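You operate a simulated robot arm through the tools that you are given. There is no shell and no other tool.

The job below is to be done with a simulated robot arm. You get a single attempt, and the scene is never put back.

## Task
Move the eye to mark B and run the orange sack on the belt to it.
Fine: free the green lock to slide the eye and lock it again; switch the eye on before you start; let it stop the belt.

The check looks at the end state, three seconds after you hand in, the way a careful person would. Anything else that was tipped, shoved, dropped, spilled or broken makes it a failure.

## Robot
A 6-joint arm with a two-finger parallel gripper, fixed in place. Base frame: the origin is on the floor under the middle of its stand, x ahead of it, y to its left, z up. Readings come in cm, degrees, newtons and seconds.
It reaches about 134.7 cm from its shoulder. Its first joint turns from -166.0 to 166.0 degrees. Payload 3.91 kg.
The tool frame sits at the grasp point between the pads (the TCP): z along the fingers, y along the line on which they close. The tips reach 3 cm beyond it. Largest opening 11 cm; finger width 2, thickness 1; the body of the gripper, 4.8 by 11.2 cm, starts 5.5 cm behind the TCP.
Orientation is that of the tool frame in the base frame, as a unit quaternion [x, y, z, w]. With the fingers straight down and closing along the base's y, the tool's x points along the base's -x, its y along +y and its z along -z.

## Interface
- The arm moves only by the tool step_arm. Its argument "rows" is a list of rows, each a list of 6 numbers: the shift along the base's x, y, z in units of 30 mm (1.0 is 30 mm), then the turn, a rotation vector about the base's x, y, z in units of 8 degrees (1.0 is 8 degrees). In form: [[x, y, z, wx, wy, wz], ...]. A call has 1 to 20 rows; each row shifts and turns the commanded pose from where the row before left it. "claw" is the gripper command, from -1 (shut) to 1 (fully open), values between in proportion, set as the call begins (left out, the last holds). A call with a number of a shift or a turn outside -1 to 1 is refused whole. Rows are played at 5 a second. More than 5 cm and 8.6 degrees between two rows, or a gripper value outside its range, and nothing of the call is played. Where a pose cannot be reached the arm comes as near as it can. A force on the tool above 90 N (or 10 N above the force at the start of the call, whichever is more), or a blocked arm, ends the call early, and 0.2 s more pass. The fingers move at their own pace (about 10.8 cm/s each) and stop on an object; they squeeze with about 36 N. The grip force told is the motor's: it shows also when the fingers shut on nothing. Time passes only in rows, and 0.2 s behind the last, so rows that do not move let the fingers close. It gives the time, the measured TCP pose, the force on the tool (base axes), the opening and the grip force at its end, in the units of the frame above (readings bear some noise), with the torque about the TCP (base axes, N m) and any sound that the robot's microphone picked up.
- Cameras (640 x 400 px; columns grow to the right, rows downward): "scene" is fixed at [41.15, -48.97, 129.3]; the picture's right is [0.92, -0.39, 0.00], its down [-0.11, -0.25, -0.96] and it looks along [0.37, 0.89, -0.28] (base axes); focal length 254 px, centre (320, 200). "wrist" rides on the gripper at [7.2, 1.7, -10.3] in the tool frame; the picture's right is [-0.23, 0.97, 0.00], its down [-0.76, -0.18, -0.62] and it looks along [-0.61, -0.14, 0.78] (tool axes); focal length 222 px, centre (320, 200). There is no depth. A picture from a camera that has moved, and an enlarged one, comes with that camera's place and axes in the base frame and with its lens. The place of the scene camera against the robot may be out by one fixed shift of up to 2.5 cm in any direction.
- get_image(camera): a new picture of that camera. It takes no simulated time.
- enlarge(camera, box): a new picture of the part [left, top, right, bottom] of that camera's present view, enlarged. It takes no simulated time.
- job_done(): hands the job in; it is judged then, once.

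Nothing tells you positions but the pictures and the camera data. Unless the task says otherwise, let go and move clear before handing in.

The tools are called after "Call:" by a JSON object that holds its "name" and its "arguments". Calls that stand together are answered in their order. step_arm: Moves the arm, as the interface text tells. Its arguments: {"type":"object","properties":{"rows":{"type":"array"},"claw":{"type":"number"}},"required":["rows"]} The other tools are called the same way: get_image (camera) takes a picture; enlarge (camera, box) takes an enlarged picture of a part of a camera's view; job_done () hands the job in.

At the start:

```text
clock: 0.0
eef_pos: [59.29, -2.68, 128.53]
ee_rot: [0.0, 1.0, 0.0, 0.001]
ft_force: [-0.2, -0.7, 0.0]
moment: [0.03, 0.03, -0.03]
opening: 11.0
finger_force: 0.1
```

scene: 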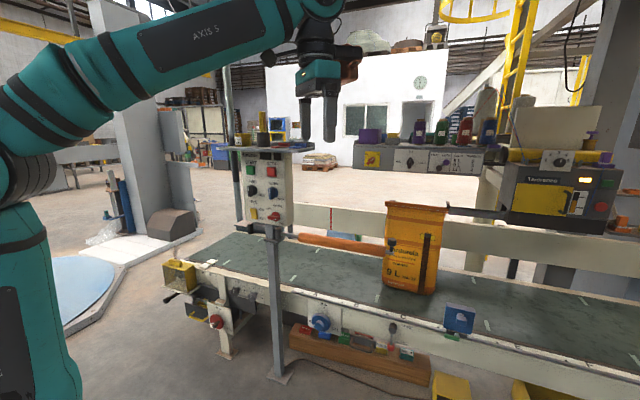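
wrist: 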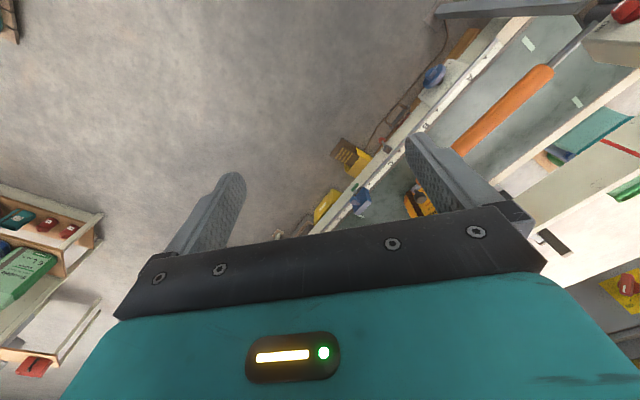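

The belt runs across the view with an orange sack on it, and a control panel on a post stands in front of it. I'll take enlarged pictures of the belt, the panel and the eye first.

Call:
{"name": "enlarge", "arguments": {"camera": "scene", "box": [220, 120, 340, 240]}}

Call:
{"name": "enlarge", "arguments": {"camera": "scene", "box": [280, 180, 520, 380]}}

Call:
{"name": "enlarge", "arguments": {"camera": "scene", "box": [440, 100, 640, 260]}}

Call:
{"name": "enlarge", "arguments": {"camera": "scene", "box": [150, 220, 310, 360]}}

Call:
{"name": "enlarge", "arguments": {"camera": "wrist", "box": [300, 0, 640, 250]}}

```text
3.33 times, centred on (280, 180) of scene
camera zoom: at [41.15, -48.97, 129.3], right [0.92, -0.39, 0.0], down [-0.11, -0.25, -0.96], along [0.37, 0.89, -0.28], focal length 846 px, centre (453, 267)
```

zoom: 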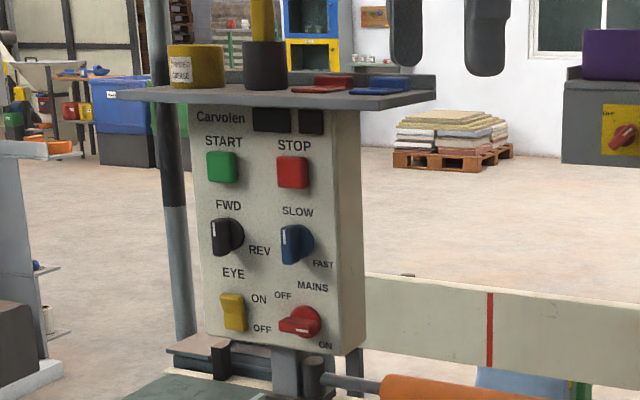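

```text
2.00 times, centred on (400, 280) of scene
camera zoom: at [41.15, -48.97, 129.3], right [0.92, -0.39, 0.0], down [-0.11, -0.25, -0.96], along [0.37, 0.89, -0.28], focal length 508 px, centre (160, 40)
```

zoom: 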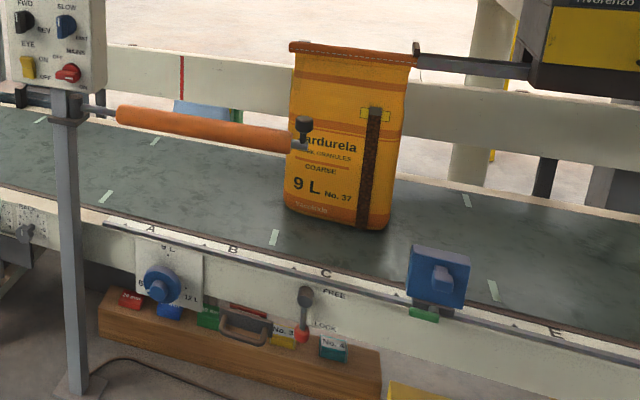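

```text
2.50 times, centred on (540, 180) of scene
camera zoom: at [41.15, -48.97, 129.3], right [0.92, -0.39, 0.0], down [-0.11, -0.25, -0.96], along [0.37, 0.89, -0.28], focal length 635 px, centre (-230, 250)
```

zoom: 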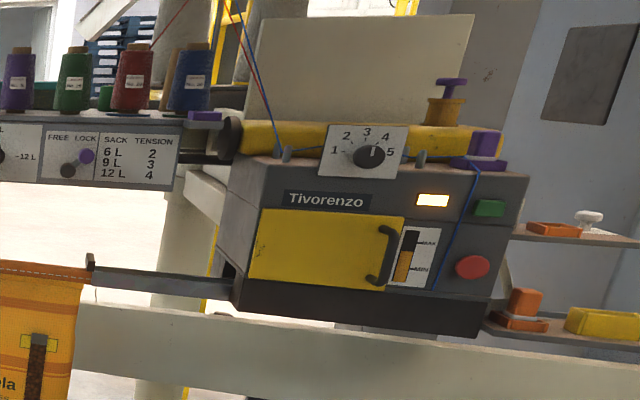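

```text
2.86 times, centred on (230, 290) of scene
camera zoom: at [41.15, -48.97, 129.3], right [0.92, -0.39, 0.0], down [-0.11, -0.25, -0.96], along [0.37, 0.89, -0.28], focal length 725 px, centre (577, -57)
```

zoom: 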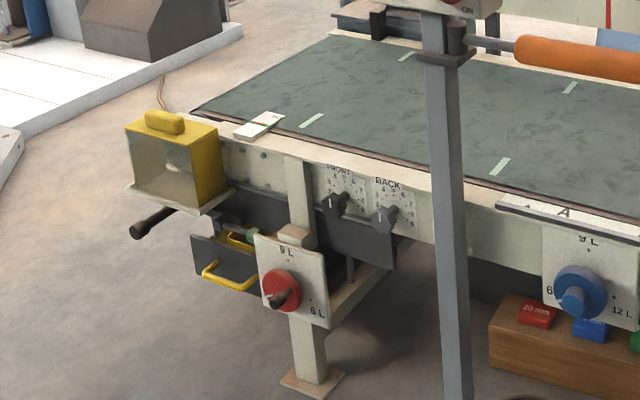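

```text
1.60 times, centred on (470, 125) of wrist
camera zoom: at [51.88, -0.92, 138.85], right [0.23, 0.97, 0.0], down [0.76, -0.18, 0.62], along [0.61, -0.14, -0.78], focal length 355 px, centre (80, 320)
```

zoom: 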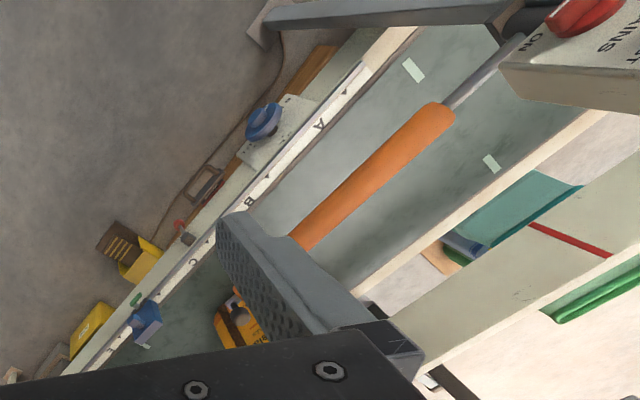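

The belt runs diagonally across my front, with a blue eye on a front rail near mark D and the sack roughly at C. The control panel is on the post at the left. I'll turn the wrist camera toward the panel for a proper look.

Call:
{"name": "step_arm", "arguments": {"rows": [[-0.68, 0.84, -0.64, 0, 0, 1], [-0.68, 0.84, -0.64, 0, 0, 1], [-0.68, 0.84, -0.64, 0, 0, 1], [-0.68, 0.84, -0.64, 0, 0, 1], [-0.68, 0.84, -0.64, 0, 0, 1], [-0.68, 0.84, -0.64, 0, 0, 1], [-0.68, 0.84, -0.64, 0, 0, 1], [0, 0, 0, 0.829, -0.559, 0], [0, 0, 0, 0.829, -0.559, 0], [0, 0, 0, 0.829, -0.559, 0], [0, 0, 0, 0.829, -0.559, 0], [0, 0, 0, 0.829, -0.559, 0]]}}

Call:
{"name": "get_image", "arguments": {"camera": "wrist"}}

Call:
{"name": "get_image", "arguments": {"camera": "scene"}}

```text
clock: 2.6
eef_pos: [44.94, 14.99, 115.22]
ee_rot: [-0.441, 0.829, 0.161, 0.302]
ft_force: [0.5, 0.0, -0.4]
moment: [0.0, 0.0, 0.02]
opening: 11.01
finger_force: 0.1
```

```text
taken
camera wrist: at [36.6, 5.81, 118.3], right [-0.71, 0.69, 0.15], down [0.25, 0.05, 0.97], along [0.66, 0.72, -0.21], focal length 222 px, centre (320, 200)
```

wrist: 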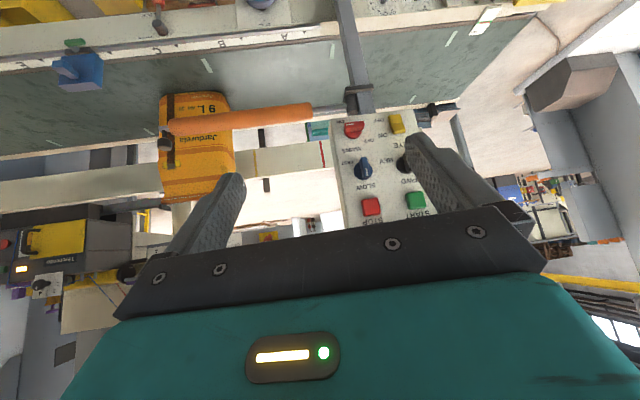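

```text
taken
```

scene: 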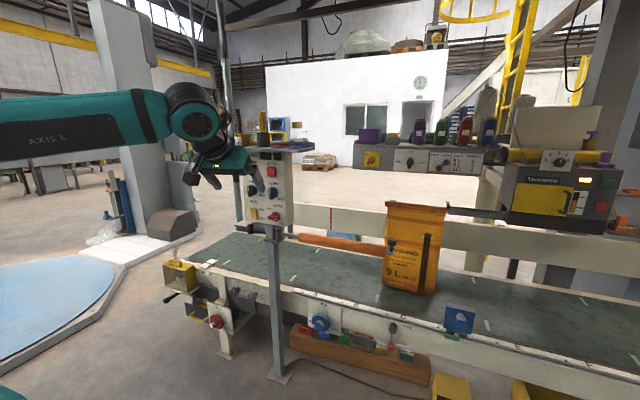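

The wrist picture comes upside-down but shows the panel, the bar, the sack and the eye clearly. I'll enlarge these parts to read the switch positions.

Call:
{"name": "enlarge", "arguments": {"camera": "wrist", "box": [300, 80, 460, 220]}}

Call:
{"name": "enlarge", "arguments": {"camera": "wrist", "box": [0, 0, 240, 150]}}

Call:
{"name": "enlarge", "arguments": {"camera": "wrist", "box": [140, 0, 380, 150]}}

Call:
{"name": "enlarge", "arguments": {"camera": "scene", "box": [230, 140, 310, 230]}}

Call:
{"name": "enlarge", "arguments": {"camera": "scene", "box": [370, 290, 490, 370]}}

```text
2.86 times, centred on (380, 150) of wrist
camera zoom: at [36.6, 5.81, 118.3], right [-0.71, 0.69, 0.15], down [0.25, 0.05, 0.97], along [0.66, 0.72, -0.21], focal length 635 px, centre (149, 343)
```

zoom: 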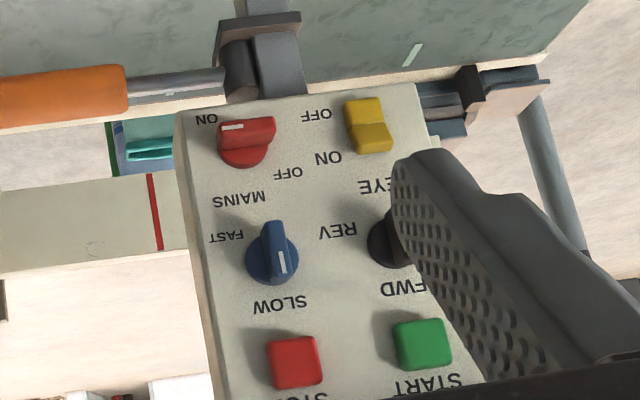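

```text
2.67 times, centred on (120, 75) of wrist
camera zoom: at [36.6, 5.81, 118.3], right [-0.71, 0.69, 0.15], down [0.25, 0.05, 0.97], along [0.66, 0.72, -0.21], focal length 592 px, centre (853, 533)
```

zoom: 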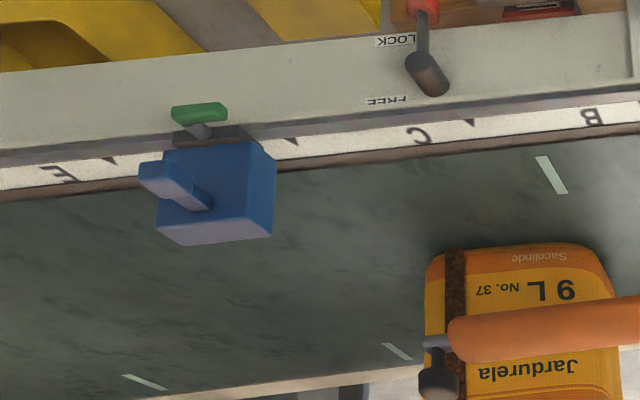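

```text
2.67 times, centred on (260, 75) of wrist
camera zoom: at [36.6, 5.81, 118.3], right [-0.71, 0.69, 0.15], down [0.25, 0.05, 0.97], along [0.66, 0.72, -0.21], focal length 592 px, centre (480, 533)
```

zoom: 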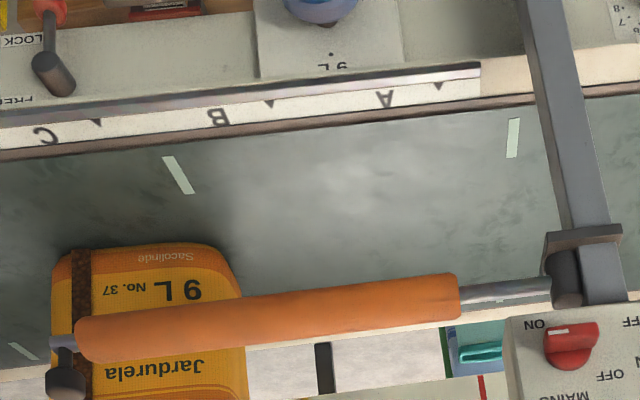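

```text
4.44 times, centred on (270, 185) of scene
camera zoom: at [41.15, -48.97, 129.3], right [0.92, -0.39, 0.0], down [-0.11, -0.25, -0.96], along [0.37, 0.89, -0.28], focal length 1128 px, centre (542, 267)
```

zoom: 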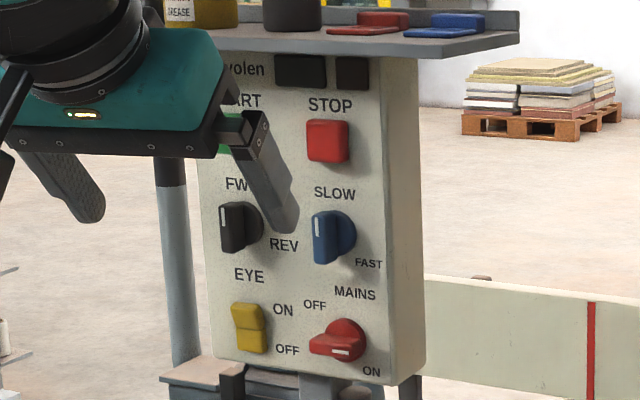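

```text
5.00 times, centred on (430, 330) of scene
camera zoom: at [41.15, -48.97, 129.3], right [0.92, -0.39, 0.0], down [-0.11, -0.25, -0.96], along [0.37, 0.89, -0.28], focal length 1269 px, centre (-230, -450)
```

zoom: 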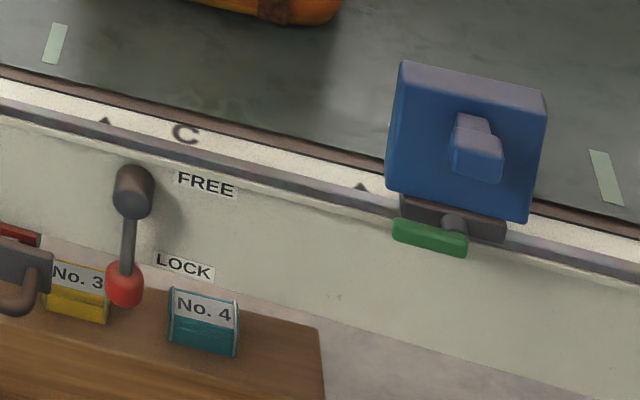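

Mains is on, the speed is at SLOW and the direction is at FWD; the green handle sits under the eye. I'll take a second wrist viewpoint to triangulate the panel and see the yellow eye rocker better.

Call:
{"name": "step_arm", "arguments": {"rows": [[-0.5, 0.5, -0.83, 0, 0, 0], [-0.5, 0.5, -0.83, 0, 0, 0], [-0.5, 0.5, -0.83, 0, 0, 0], [-0.5, 0.5, -0.83, 0, 0, 0], [-0.5, 0.5, -0.83, 0, 0, 0], [-0.5, 0.5, -0.83, 0, 0, 0]]}}

Call:
{"name": "get_image", "arguments": {"camera": "wrist"}}

Call:
{"name": "enlarge", "arguments": {"camera": "wrist", "box": [260, 80, 440, 200]}}

Call:
{"name": "enlarge", "arguments": {"camera": "wrist", "box": [0, 0, 200, 130]}}

Call:
{"name": "enlarge", "arguments": {"camera": "wrist", "box": [130, 0, 330, 130]}}

Call:
{"name": "enlarge", "arguments": {"camera": "wrist", "box": [320, 0, 640, 140]}}

```text
clock: 4.0
eef_pos: [35.95, 23.9, 100.21]
ee_rot: [-0.441, 0.83, 0.161, 0.302]
ft_force: [0.5, 0.6, -0.6]
moment: [0.03, -0.02, -0.02]
opening: 11.04
finger_force: 0.1
```

```text
taken
camera wrist: at [27.57, 14.77, 103.47], right [-0.71, 0.69, 0.15], down [0.25, 0.05, 0.97], along [0.66, 0.72, -0.21], focal length 222 px, centre (320, 200)
```

wrist: 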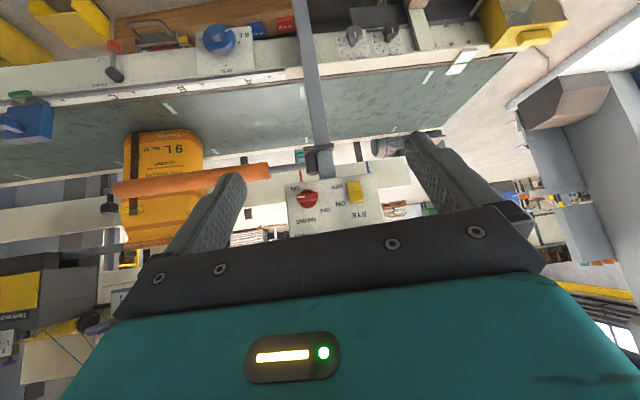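

```text
3.33 times, centred on (350, 140) of wrist
camera zoom: at [27.57, 14.77, 103.47], right [-0.71, 0.69, 0.15], down [0.25, 0.05, 0.97], along [0.66, 0.72, -0.21], focal length 740 px, centre (220, 400)
```

zoom: 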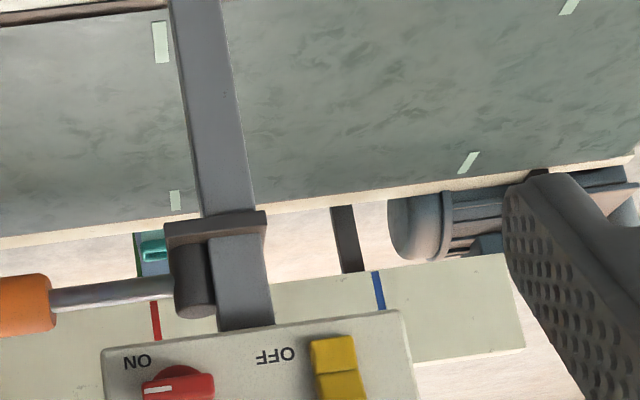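

```text
3.08 times, centred on (100, 65) of wrist
camera zoom: at [27.57, 14.77, 103.47], right [-0.71, 0.69, 0.15], down [0.25, 0.05, 0.97], along [0.66, 0.72, -0.21], focal length 684 px, centre (997, 615)
```

zoom: 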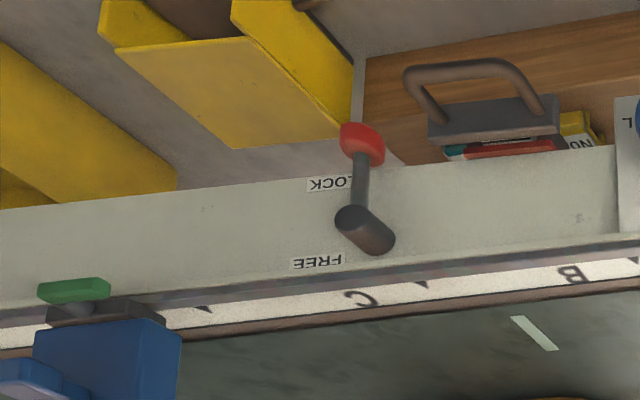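

```text
3.08 times, centred on (230, 65) of wrist
camera zoom: at [27.57, 14.77, 103.47], right [-0.71, 0.69, 0.15], down [0.25, 0.05, 0.97], along [0.66, 0.72, -0.21], focal length 684 px, centre (597, 615)
```

zoom: 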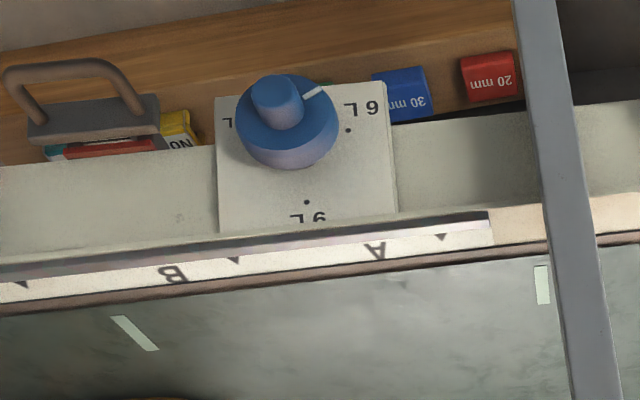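

```text
2.00 times, centred on (480, 70) of wrist
camera zoom: at [27.57, 14.77, 103.47], right [-0.71, 0.69, 0.15], down [0.25, 0.05, 0.97], along [0.66, 0.72, -0.21], focal length 444 px, centre (0, 460)
```

zoom: 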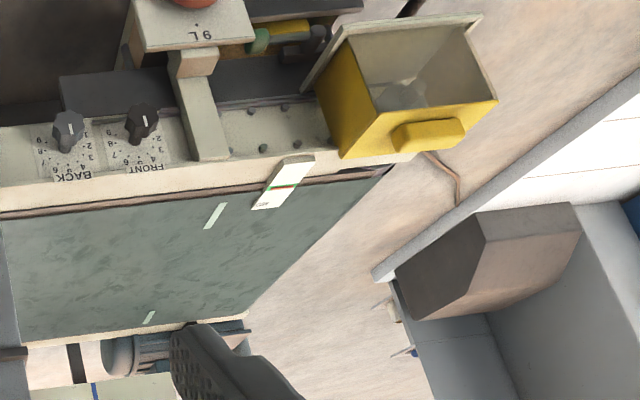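

The panel lies parallel to the belt and faces me; the controls triangulate to two columns about 10 cm apart. I'll zoom tightly on the rocker, the green lock and the mark strip.

Call:
{"name": "enlarge", "arguments": {"camera": "wrist", "box": [330, 170, 380, 210]}}

Call:
{"name": "enlarge", "arguments": {"camera": "wrist", "box": [0, 80, 80, 150]}}

Call:
{"name": "enlarge", "arguments": {"camera": "scene", "box": [440, 295, 490, 345]}}

Call:
{"name": "enlarge", "arguments": {"camera": "scene", "box": [240, 200, 265, 225]}}

Call:
{"name": "enlarge", "arguments": {"camera": "scene", "box": [330, 285, 420, 335]}}

Call:
{"name": "enlarge", "arguments": {"camera": "scene", "box": [375, 190, 465, 300]}}

```text
10.00 times, centred on (355, 190) of wrist
camera zoom: at [27.57, 14.77, 103.47], right [-0.71, 0.69, 0.15], down [0.25, 0.05, 0.97], along [0.66, 0.72, -0.21], focal length 2221 px, centre (-30, 300)
```

zoom: 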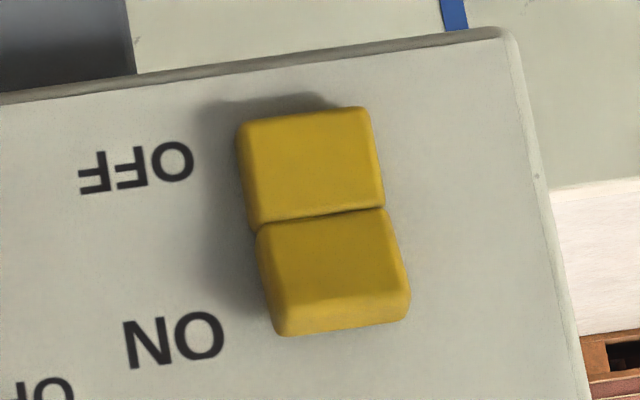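

```text
5.71 times, centred on (40, 115) of wrist
camera zoom: at [27.57, 14.77, 103.47], right [-0.71, 0.69, 0.15], down [0.25, 0.05, 0.97], along [0.66, 0.72, -0.21], focal length 1269 px, centre (1920, 686)
```

zoom: 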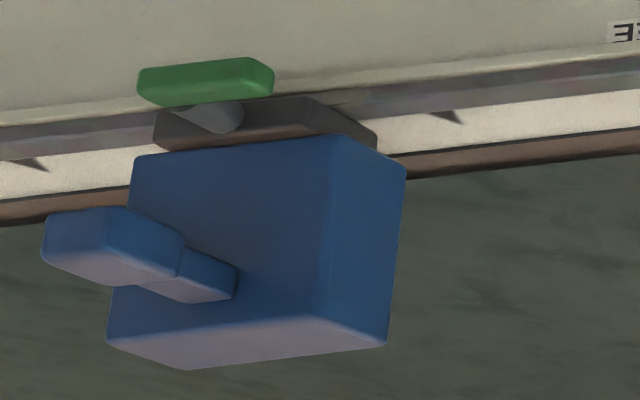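

```text
8.00 times, centred on (465, 320) of scene
camera zoom: at [41.15, -48.97, 129.3], right [0.92, -0.39, 0.0], down [-0.11, -0.25, -0.96], along [0.37, 0.89, -0.28], focal length 2031 px, centre (-840, -760)
```

zoom: 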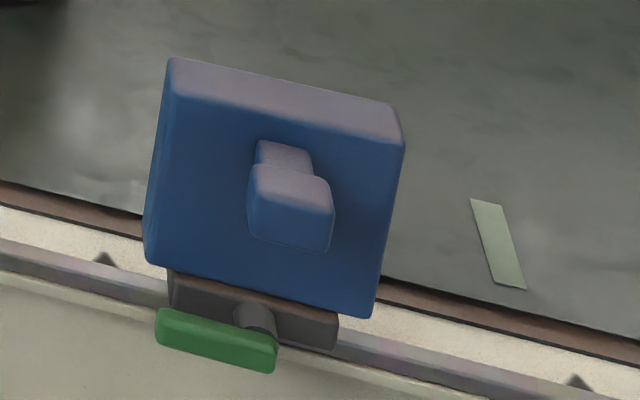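

```text
16.00 times, centred on (252, 212) of scene
camera zoom: at [41.15, -48.97, 129.3], right [0.92, -0.39, 0.0], down [-0.11, -0.25, -0.96], along [0.37, 0.89, -0.28], focal length 4062 px, centre (1400, 0)
```

zoom: 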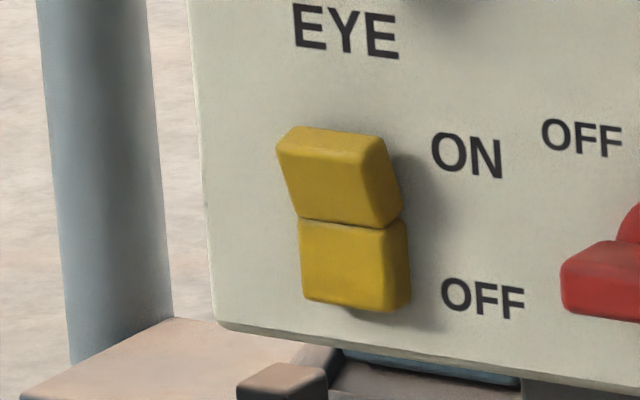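

```text
7.11 times, centred on (375, 310) of scene
camera zoom: at [41.15, -48.97, 129.3], right [0.92, -0.39, 0.0], down [-0.11, -0.25, -0.96], along [0.37, 0.89, -0.28], focal length 1805 px, centre (-71, -582)
```

zoom: 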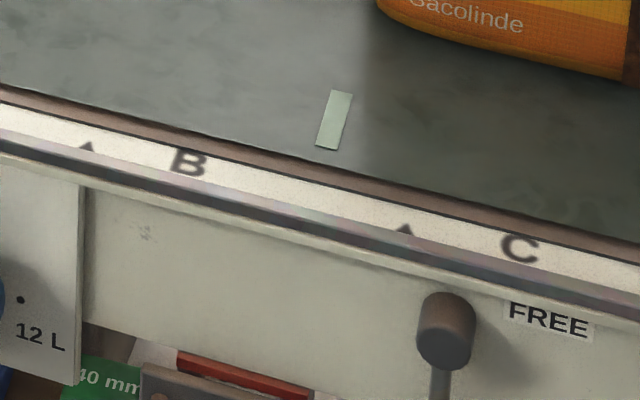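

```text
3.64 times, centred on (420, 245) of scene
camera zoom: at [41.15, -48.97, 129.3], right [0.92, -0.39, 0.0], down [-0.11, -0.25, -0.96], along [0.37, 0.89, -0.28], focal length 923 px, centre (-44, 36)
```

zoom: 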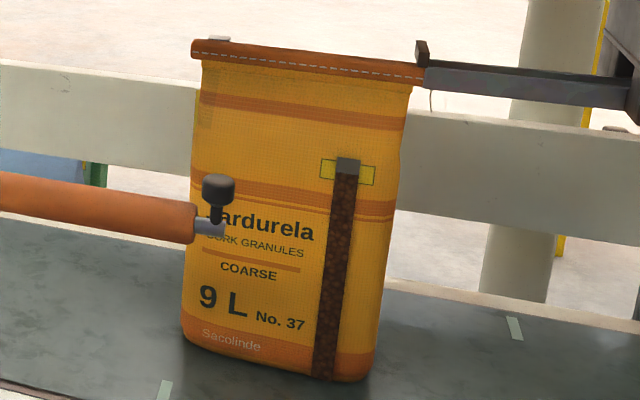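

The rocker's ON half sticks out, so the eye is presently off; the green lock looks like a small lever on a shaft under the carriage. I'll move the wrist camera in front of the eye for a close look before touching anything.

Call:
{"name": "step_arm", "arguments": {"rows": [[0.97, -0.55, -0.3, 0, 0, 0], [0.97, -0.55, -0.3, 0, 0, 0], [0.97, -0.55, -0.3, 0, 0, 0], [0.97, -0.55, -0.3, 0, 0, 0], [0.97, -0.55, -0.3, 0, 0, 0], [0.97, -0.55, -0.3, 0, 0, 0], [0.97, -0.55, -0.3, 0, 0, 0], [0.97, -0.55, -0.3, 0, 0, 0], [0.97, -0.55, -0.3, 0, 0, 0], [0.97, -0.55, -0.3, 0, 0, 0], [0.97, -0.55, -0.3, 0, 0, 0], [0.97, -0.55, -0.3, 0, 0, 0], [0.97, -0.55, -0.3, 0, 0, 0], [0.97, -0.55, -0.3, 0, 0, 0], [0.97, -0.55, -0.3, 0, 0, 0], [0.97, -0.55, -0.3, 0, 0, 0], [0.97, -0.55, -0.3, 0, 0, 0], [0.97, -0.55, -0.3, 0, 0, 0], [0.97, -0.55, -0.3, 0, 0, 0], [0.97, -0.55, -0.3, 0, 0, 0]]}}

Call:
{"name": "get_image", "arguments": {"camera": "wrist"}}

Call:
{"name": "get_image", "arguments": {"camera": "scene"}}

```text
clock: 8.2
eef_pos: [93.94, -8.93, 82.05]
ee_rot: [-0.442, 0.83, 0.161, 0.301]
ft_force: [-1.6, 0.2, 1.4]
moment: [-0.03, -0.02, -0.02]
opening: 11.0
finger_force: 0.1
```

```text
taken
camera wrist: at [85.69, -18.14, 85.31], right [-0.71, 0.69, 0.15], down [0.25, 0.05, 0.97], along [0.66, 0.72, -0.21], focal length 222 px, centre (320, 200)
```

wrist: 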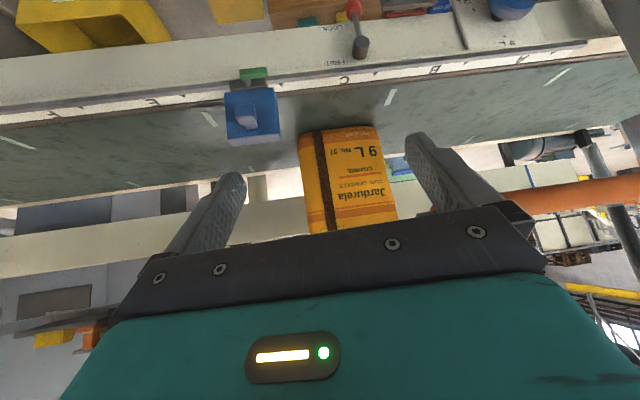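

```text
taken
```

scene: 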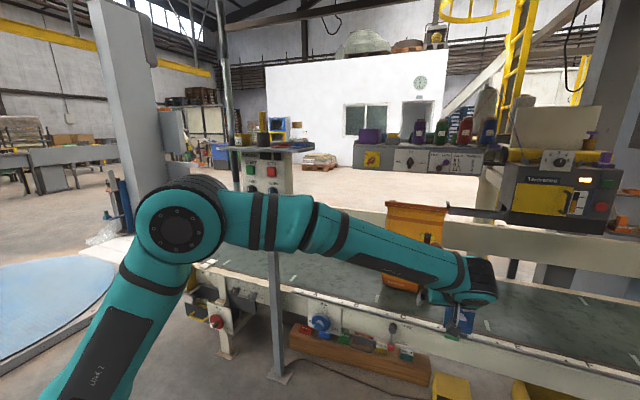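

The camera now faces the eye with the arm clear of everything. I'll zoom in on the eye, its green lever and the scale strip.

Call:
{"name": "enlarge", "arguments": {"camera": "wrist", "box": [210, 55, 300, 155]}}

Call:
{"name": "enlarge", "arguments": {"camera": "wrist", "box": [130, 60, 370, 120]}}

Call:
{"name": "enlarge", "arguments": {"camera": "wrist", "box": [300, 20, 600, 100]}}

Call:
{"name": "enlarge", "arguments": {"camera": "wrist", "box": [0, 60, 240, 140]}}

```text
4.00 times, centred on (255, 105) of wrist
camera zoom: at [85.69, -18.14, 85.31], right [-0.71, 0.69, 0.15], down [0.25, 0.05, 0.97], along [0.66, 0.72, -0.21], focal length 888 px, centre (580, 580)
```

zoom: 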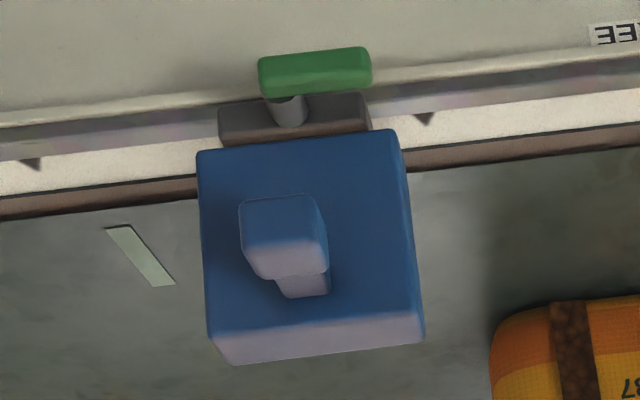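

```text
2.67 times, centred on (250, 90) of wrist
camera zoom: at [85.69, -18.14, 85.31], right [-0.71, 0.69, 0.15], down [0.25, 0.05, 0.97], along [0.66, 0.72, -0.21], focal length 592 px, centre (507, 493)
```

zoom: 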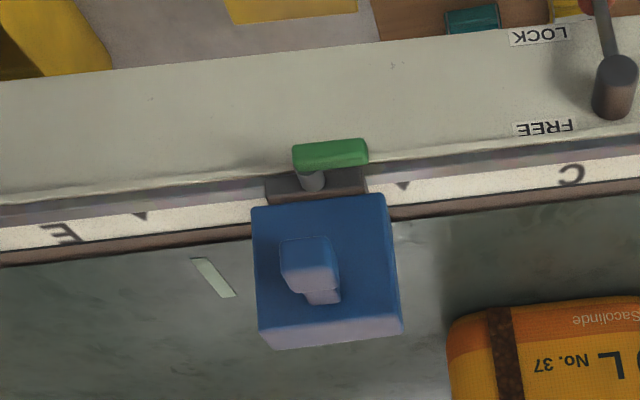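

```text
2.13 times, centred on (450, 60) of wrist
camera zoom: at [85.69, -18.14, 85.31], right [-0.71, 0.69, 0.15], down [0.25, 0.05, 0.97], along [0.66, 0.72, -0.21], focal length 474 px, centre (43, 499)
```

zoom: 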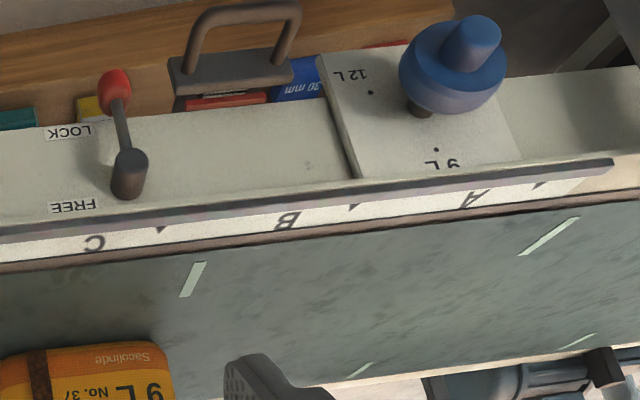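

```text
2.67 times, centred on (120, 100) of wrist
camera zoom: at [85.69, -18.14, 85.31], right [-0.71, 0.69, 0.15], down [0.25, 0.05, 0.97], along [0.66, 0.72, -0.21], focal length 592 px, centre (853, 467)
```

zoom: 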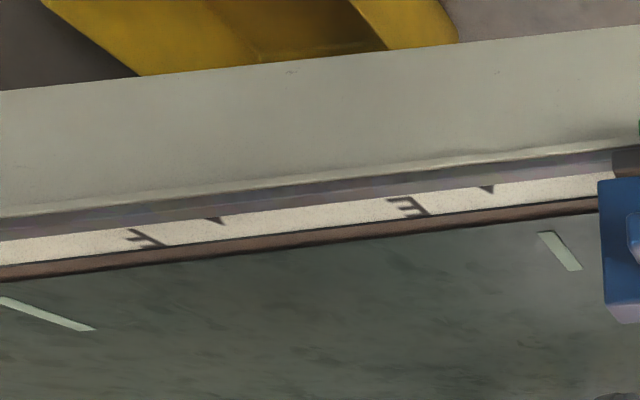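

Triangles sit at 20 cm spacing with each letter just right of its triangle; mark B's triangle is around (87.5, 36.5), while the eye now sits about 6 cm right of D's triangle. I'll lower the camera to look at the green lever from the front.

Call:
{"name": "step_arm", "arguments": {"rows": [[0.2, -0.2, -0.95, 0, 0, 0], [0.2, -0.2, -0.95, 0, 0, 0], [0.2, -0.2, -0.95, 0, 0, 0], [0.2, -0.2, -0.95, 0, 0, 0], [0.2, -0.2, -0.95, 0, 0, 0], [0.2, -0.2, -0.95, 0, 0, 0], [0.2, -0.2, -0.95, 0, 0, 0], [0.2, -0.2, -0.95, 0, 0, 0]]}}

Call:
{"name": "get_image", "arguments": {"camera": "wrist"}}

Call:
{"name": "enlarge", "arguments": {"camera": "wrist", "box": [210, 120, 330, 200]}}

Call:
{"name": "enlarge", "arguments": {"camera": "scene", "box": [430, 120, 640, 250]}}

```text
clock: 10.0
eef_pos: [98.9, -13.8, 59.47]
ee_rot: [-0.441, 0.83, 0.16, 0.302]
ft_force: [0.7, 0.1, -0.4]
moment: [-0.03, 0.03, -0.02]
opening: 11.0
finger_force: 0.0
```

```text
taken
camera wrist: at [90.66, -22.99, 62.64], right [-0.71, 0.69, 0.15], down [0.25, 0.05, 0.97], along [0.66, 0.72, -0.21], focal length 222 px, centre (320, 200)
```

wrist: 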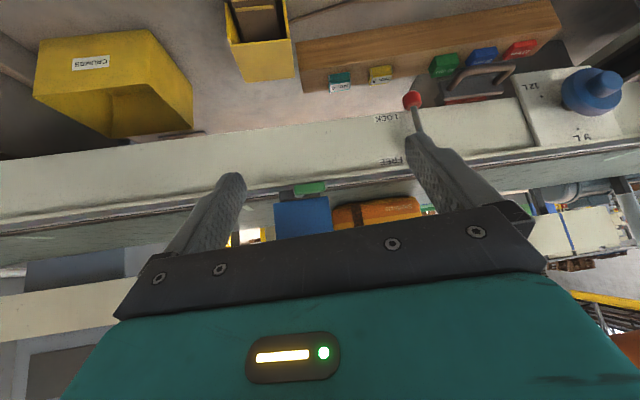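

```text
5.00 times, centred on (270, 160) of wrist
camera zoom: at [90.66, -22.99, 62.64], right [-0.71, 0.69, 0.15], down [0.25, 0.05, 0.97], along [0.66, 0.72, -0.21], focal length 1111 px, centre (570, 400)
```

zoom: 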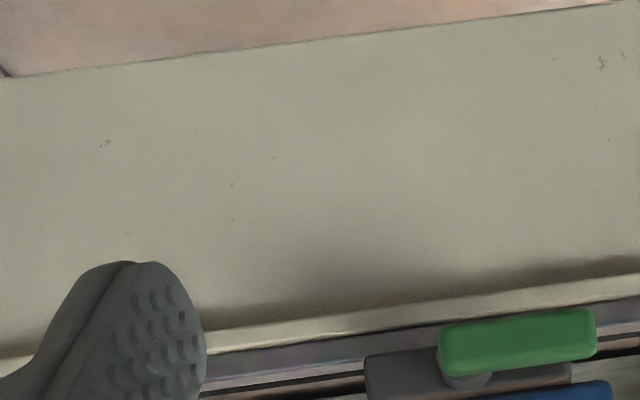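

```text
3.05 times, centred on (535, 185) of scene
camera zoom: at [41.15, -48.97, 129.3], right [0.92, -0.39, 0.0], down [-0.11, -0.25, -0.96], along [0.37, 0.89, -0.28], focal length 774 px, centre (-335, 246)
```

zoom: 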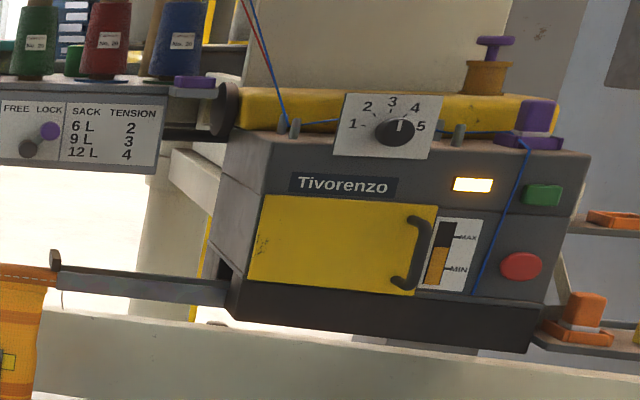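

I now see the eye between the open fingers; I'll zoom exactly on the lever.

Call:
{"name": "enlarge", "arguments": {"camera": "wrist", "box": [265, 170, 345, 235]}}

Call:
{"name": "enlarge", "arguments": {"camera": "wrist", "box": [240, 150, 440, 240]}}

```text
6.15 times, centred on (305, 202) of wrist
camera zoom: at [90.66, -22.99, 62.64], right [-0.71, 0.69, 0.15], down [0.25, 0.05, 0.97], along [0.66, 0.72, -0.21], focal length 1367 px, centre (412, 185)
```

zoom: 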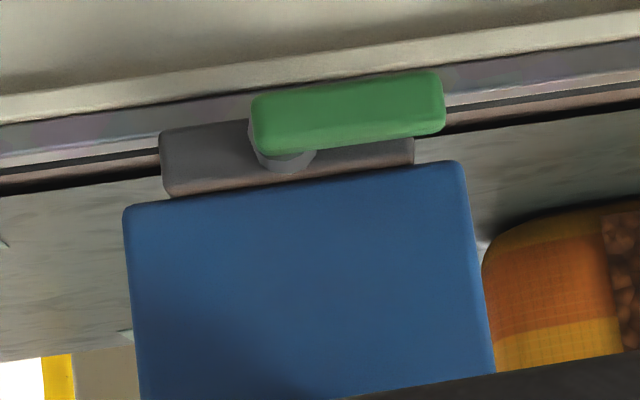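

```text
3.20 times, centred on (340, 195) of wrist
camera zoom: at [90.66, -22.99, 62.64], right [-0.71, 0.69, 0.15], down [0.25, 0.05, 0.97], along [0.66, 0.72, -0.21], focal length 711 px, centre (256, 216)
```

zoom: 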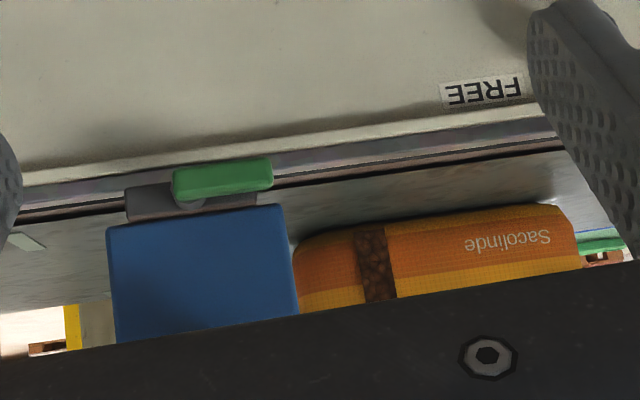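

The green lever is pivoted at its right end on a shaft normal to the front, its arm pointing left along the rail at about z = 53; the blue knob at about z = 62 serves for sliding. I'll level the gripper so that it points square at the belt front, still well away from everything.

Call:
{"name": "step_arm", "arguments": {"rows": [[0, 0, 0.3, 0, 0, -0.6875], [0, 0, 0.3, 0, 0, -0.6875], [0, 0, 0, 0.707, -0.707, 0], [0, 0, 0, 0.707, -0.707, 0], [0, 0, 0, 0.707, -0.707, 0], [0, 0, 0, 0.707, -0.707, 0], [0, 0, 0, 0.707, -0.707, 0], [0, 0, 0, 0.707, -0.707, 0], [0, 0, 0, 0.177, -0.177, 0], [0, 0, 0, 0, 0, 0]], "claw": -1}}

Call:
{"name": "get_image", "arguments": {"camera": "wrist"}}

Call:
{"name": "get_image", "arguments": {"camera": "scene"}}

```text
clock: 12.2
eef_pos: [98.94, -13.78, 61.13]
ee_rot: [-0.271, 0.652, 0.272, 0.654]
ft_force: [0.2, -0.3, 0.5]
moment: [0.01, 0.0, 0.02]
opening: 0.0
finger_force: 36.5
```

```text
taken
camera wrist: at [90.32, -19.89, 53.83], right [-0.69, 0.69, 0.23], down [-0.32, -0.57, 0.76], along [0.65, 0.45, 0.61], focal length 222 px, centre (320, 200)
```

wrist: 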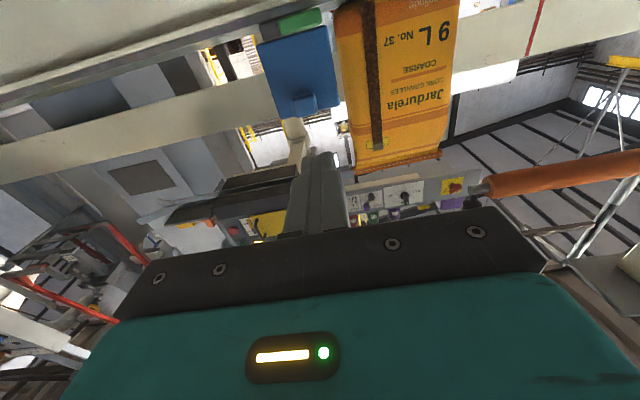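

```text
taken
```

scene: 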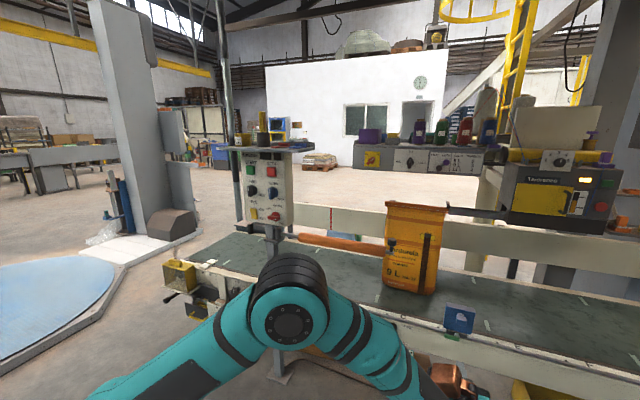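

The gripper is level and pointing squarely at the belt front, fingers shut. I'll bring the fingertips just above the free (left) end of the green lever.

Call:
{"name": "step_arm", "arguments": {"rows": [[-0.09, 0.09, -0.57, 0, 0, 0], [-0.09, 0.09, -0.57, 0, 0, 0], [-0.09, 0.09, -0.57, 0, 0, 0], [0.676, 0.676, 0, 0, 0, 0], [0.676, 0.676, 0, 0, 0, 0], [0.676, 0.676, 0, 0, 0, 0], [0.676, 0.676, 0, 0, 0, 0], [0.676, 0.676, 0, 0, 0, 0], [0.45, 0.45, 0, 0, 0, 0]]}}

Call:
{"name": "get_image", "arguments": {"camera": "wrist"}}

Call:
{"name": "enlarge", "arguments": {"camera": "scene", "box": [410, 290, 490, 360]}}

```text
clock: 14.2
eef_pos: [109.64, -1.42, 56.17]
ee_rot: [-0.271, 0.653, 0.272, 0.653]
ft_force: [-0.1, -0.3, 0.4]
moment: [-0.01, -0.02, 0.02]
opening: 0.0
finger_force: 35.8
```

```text
taken
camera wrist: at [101.05, -7.53, 48.88], right [-0.69, 0.69, 0.23], down [-0.32, -0.57, 0.76], along [0.65, 0.45, 0.61], focal length 222 px, centre (320, 200)
```

wrist: 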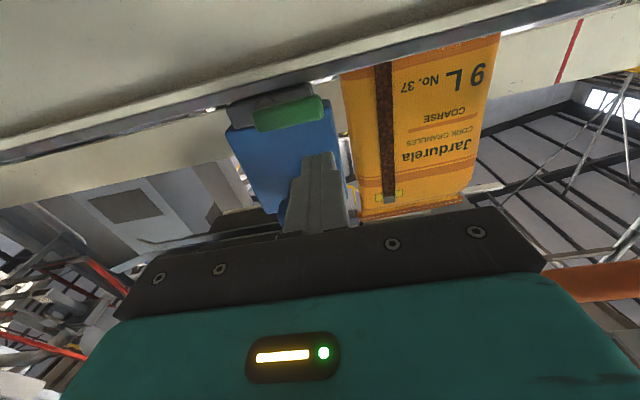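

```text
5.71 times, centred on (450, 325) of scene
camera zoom: at [41.15, -48.97, 129.3], right [0.92, -0.39, 0.0], down [-0.11, -0.25, -0.96], along [0.37, 0.89, -0.28], focal length 1451 px, centre (-423, -514)
```

zoom: 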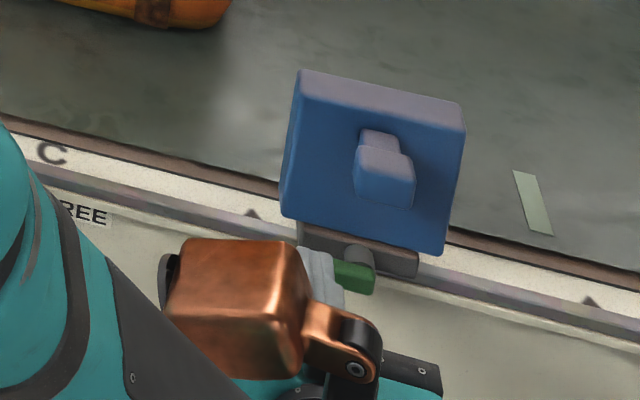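

The fingertips are in line with the lever's left end, a few cm short. I'll go forward over it.

Call:
{"name": "step_arm", "arguments": {"rows": [[0.45, 0.45, 0, 0, 0, 0], [0.4, 0.4, 0, 0, 0, 0]]}}

Call:
{"name": "get_image", "arguments": {"camera": "wrist"}}

Call:
{"name": "enlarge", "arguments": {"camera": "wrist", "box": [220, 60, 400, 200]}}

Call:
{"name": "enlarge", "arguments": {"camera": "scene", "box": [430, 290, 500, 350]}}

```text
clock: 14.8
eef_pos: [112.26, 1.22, 56.05]
ee_rot: [-0.27, 0.653, 0.271, 0.654]
ft_force: [-0.2, 0.2, -0.4]
moment: [-0.02, -0.01, 0.01]
opening: 0.02
finger_force: 36.2
```

```text
taken
camera wrist: at [103.63, -4.98, 48.8], right [-0.69, 0.69, 0.23], down [-0.31, -0.57, 0.76], along [0.65, 0.45, 0.61], focal length 222 px, centre (320, 200)
```

wrist: 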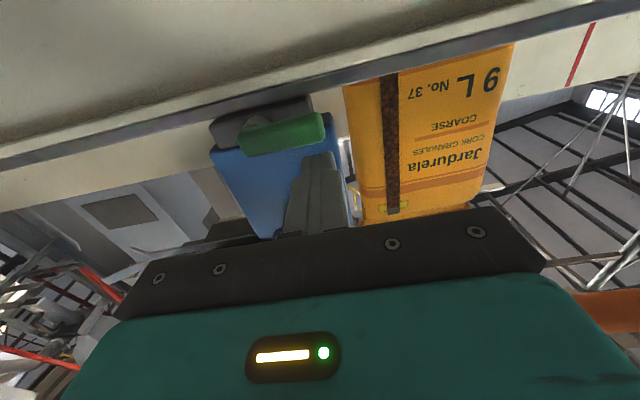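

```text
2.86 times, centred on (310, 130) of wrist
camera zoom: at [103.63, -4.98, 48.8], right [-0.69, 0.69, 0.23], down [-0.31, -0.57, 0.76], along [0.65, 0.45, 0.61], focal length 635 px, centre (349, 400)
```

zoom: 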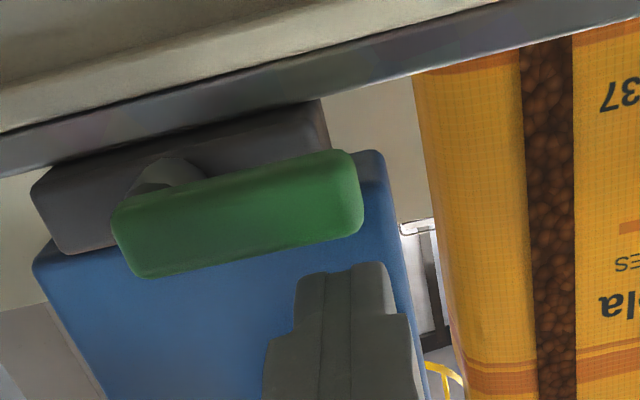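

```text
6.67 times, centred on (465, 320) of scene
camera zoom: at [41.15, -48.97, 129.3], right [0.92, -0.39, 0.0], down [-0.11, -0.25, -0.96], along [0.37, 0.89, -0.28], focal length 1692 px, centre (-647, -600)
```

zoom: 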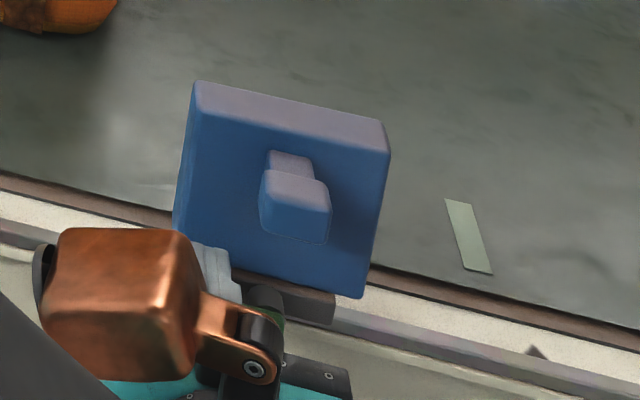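

The fingertip is right above the lever's left end. I'll press down gently in small steps and watch the force.

Call:
{"name": "step_arm", "arguments": {"rows": [[0, 0, -0.1, 0, 0, 0], [0, 0, -0.1, 0, 0, 0], [0, 0, -0.1, 0, 0, 0], [0, 0, -0.1, 0, 0, 0]]}}

Call:
{"name": "step_arm", "arguments": {"rows": [[0, 0, -0.1, 0, 0, 0], [0, 0, -0.1, 0, 0, 0]]}}

Call:
{"name": "enlarge", "arguments": {"camera": "wrist", "box": [220, 60, 400, 200]}}

```text
clock: 15.8
eef_pos: [112.2, 1.14, 55.05]
ee_rot: [-0.271, 0.652, 0.271, 0.654]
ft_force: [2.4, 1.5, 10.7]
moment: [0.12, -0.12, 0.04]
opening: 0.0
finger_force: 35.7
```

```text
clock: 16.4
eef_pos: [112.23, 1.14, 54.91]
ee_rot: [-0.272, 0.65, 0.271, 0.656]
ft_force: [2.6, 1.2, 53.4]
moment: [0.49, -0.62, 0.34]
opening: 0.0
finger_force: 35.6
```

```text
2.86 times, centred on (310, 130) of wrist
camera zoom: at [103.66, -4.98, 47.58], right [-0.69, 0.69, 0.22], down [-0.32, -0.57, 0.76], along [0.65, 0.45, 0.61], focal length 635 px, centre (349, 400)
```

zoom: 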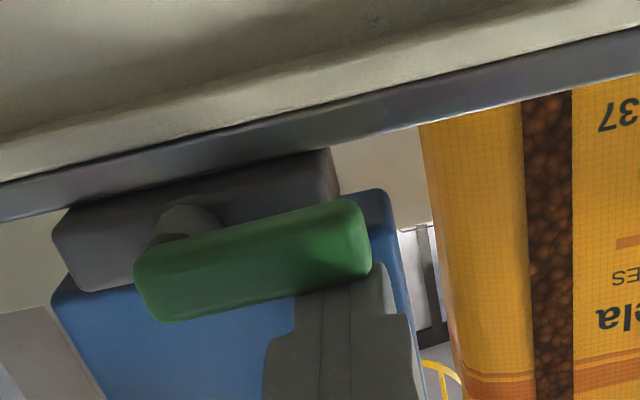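

Pushing down meets a hard stop (53 N with no turn), so the lever must turn upward instead. I'll back off, go round below the lever, and push up gently.

Call:
{"name": "step_arm", "arguments": {"rows": [[0, 0, 0.6, 0, 0, 0], [-0.7, -0.7, 0, 0, 0, 0], [-0.7, -0.7, 0, 0, 0, 0], [0, 0, -1, 0, 0, 0], [0, 0, -0.85, 0, 0, 0]]}}

Call:
{"name": "enlarge", "arguments": {"camera": "wrist", "box": [200, 20, 400, 200]}}

Call:
{"name": "enlarge", "arguments": {"camera": "scene", "box": [410, 290, 490, 360]}}

```text
clock: 17.6
eef_pos: [107.92, -3.18, 50.58]
ee_rot: [-0.269, 0.654, 0.269, 0.654]
ft_force: [-1.0, -0.7, 0.9]
moment: [-0.01, 0.04, 0.01]
opening: 0.0
finger_force: 36.4
```

```text
2.22 times, centred on (300, 110) of wrist
camera zoom: at [99.35, -9.32, 43.29], right [-0.69, 0.69, 0.23], down [-0.32, -0.57, 0.76], along [0.65, 0.45, 0.61], focal length 494 px, centre (364, 400)
```

zoom: 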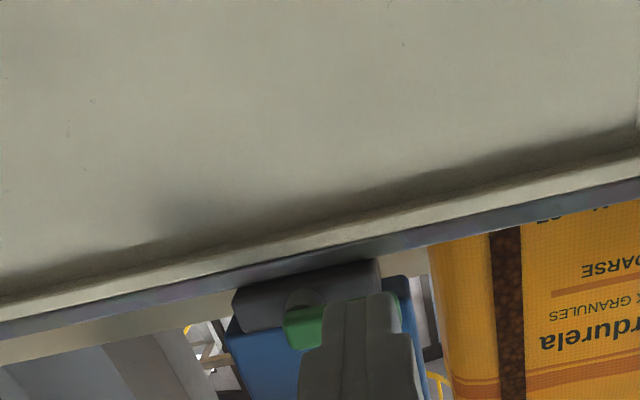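

```text
5.71 times, centred on (450, 325) of scene
camera zoom: at [41.15, -48.97, 129.3], right [0.92, -0.39, 0.0], down [-0.11, -0.25, -0.96], along [0.37, 0.89, -0.28], focal length 1451 px, centre (-423, -514)
```

zoom: 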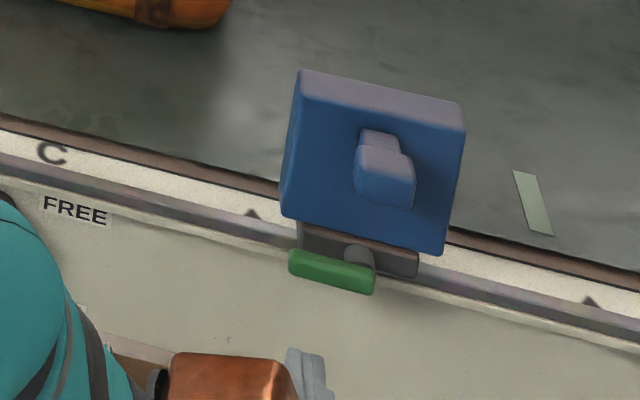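

The lever is unchanged and the eye has not moved. I'm below lever height now; next forward under its left end, then push up in small steps.

Call:
{"name": "step_arm", "arguments": {"rows": [[0.49, 0.49, 0, 0, 0, 0], [0.49, 0.49, 0, 0, 0, 0], [0.45, 0.45, 0, 0, 0, 0]]}}

Call:
{"name": "step_arm", "arguments": {"rows": [[0, 0, 0.1, 0, 0, 0], [0, 0, 0.1, 0, 0, 0], [0, 0, 0.1, 0, 0, 0]]}}

Call:
{"name": "step_arm", "arguments": {"rows": [[0, 0, 0.1, 0, 0, 0], [0, 0, 0.1, 0, 0, 0]]}}

Call:
{"name": "enlarge", "arguments": {"camera": "wrist", "box": [200, 40, 400, 200]}}

Call:
{"name": "enlarge", "arguments": {"camera": "scene", "box": [420, 290, 500, 360]}}

```text
clock: 18.4
eef_pos: [112.26, 1.15, 50.65]
ee_rot: [-0.269, 0.653, 0.27, 0.654]
ft_force: [0.3, 0.9, 0.8]
moment: [0.02, 0.0, 0.0]
opening: 0.0
finger_force: 35.8
```

```text
clock: 19.2
eef_pos: [112.23, 1.18, 51.41]
ee_rot: [-0.27, 0.653, 0.271, 0.653]
ft_force: [-0.8, 0.8, 0.5]
moment: [0.0, -0.01, -0.02]
opening: 0.01
finger_force: 36.7
```

```text
clock: 19.8
eef_pos: [112.2, 1.19, 51.79]
ee_rot: [-0.271, 0.653, 0.271, 0.653]
ft_force: [-0.8, 0.9, -0.9]
moment: [-0.03, 0.03, 0.02]
opening: 0.03
finger_force: 36.6
```

```text
2.50 times, centred on (300, 120) of wrist
camera zoom: at [103.61, -4.91, 44.65], right [-0.69, 0.69, 0.23], down [-0.31, -0.57, 0.76], along [0.65, 0.45, 0.61], focal length 555 px, centre (370, 400)
```

zoom: 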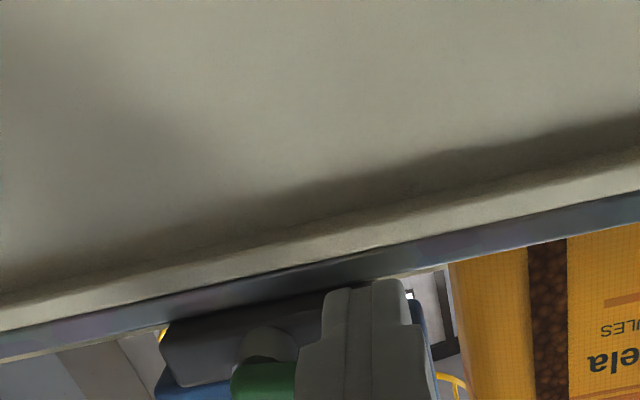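

```text
5.71 times, centred on (460, 325) of scene
camera zoom: at [41.15, -48.97, 129.3], right [0.92, -0.39, 0.0], down [-0.11, -0.25, -0.96], along [0.37, 0.89, -0.28], focal length 1451 px, centre (-480, -514)
```

zoom: 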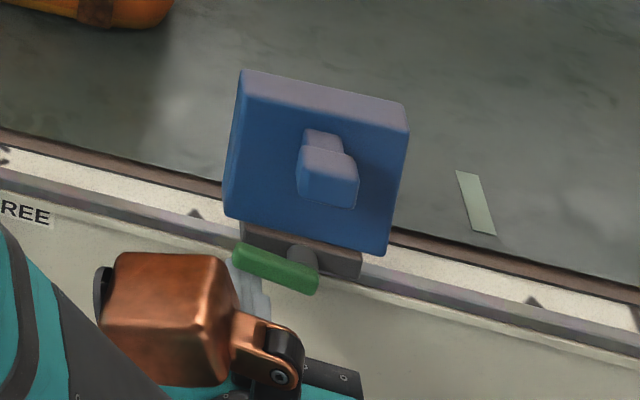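

The lever begins to lift with almost no resistance. I'll follow its arc further upward.

Call:
{"name": "step_arm", "arguments": {"rows": [[-0.04, 0.04, 0.133, 0, 0, 0], [-0.04, 0.04, 0.133, 0, 0, 0], [-0.04, 0.04, 0.133, 0, 0, 0]]}}

Call:
{"name": "enlarge", "arguments": {"camera": "scene", "box": [420, 290, 500, 360]}}

Call:
{"name": "enlarge", "arguments": {"camera": "wrist", "box": [200, 40, 400, 200]}}

```text
clock: 20.6
eef_pos: [111.79, 1.55, 53.13]
ee_rot: [-0.271, 0.652, 0.272, 0.653]
ft_force: [0.1, -0.2, -0.9]
moment: [0.02, -0.01, 0.0]
opening: 0.01
finger_force: 36.3
```

```text
5.71 times, centred on (460, 325) of scene
camera zoom: at [41.15, -48.97, 129.3], right [0.92, -0.39, 0.0], down [-0.11, -0.25, -0.96], along [0.37, 0.89, -0.28], focal length 1451 px, centre (-480, -514)
```

zoom: 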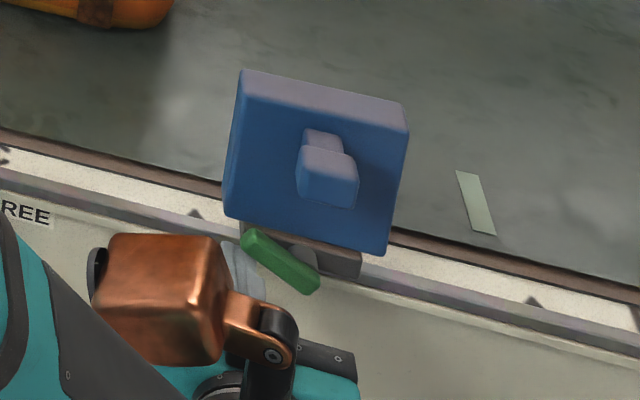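

```text
2.50 times, centred on (300, 120) of wrist
camera zoom: at [103.31, -4.57, 45.85], right [-0.69, 0.69, 0.23], down [-0.32, -0.57, 0.76], along [0.65, 0.45, 0.61], focal length 555 px, centre (370, 400)
```

zoom: 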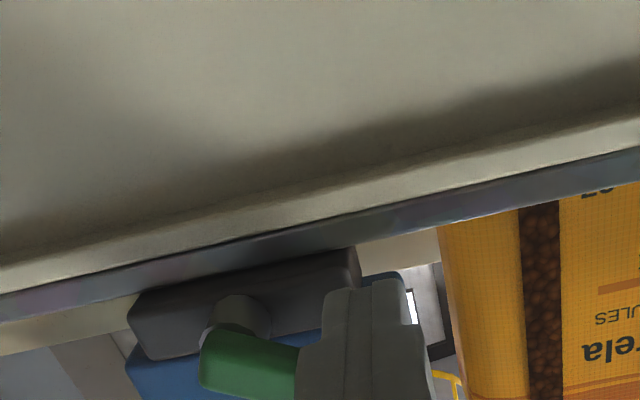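

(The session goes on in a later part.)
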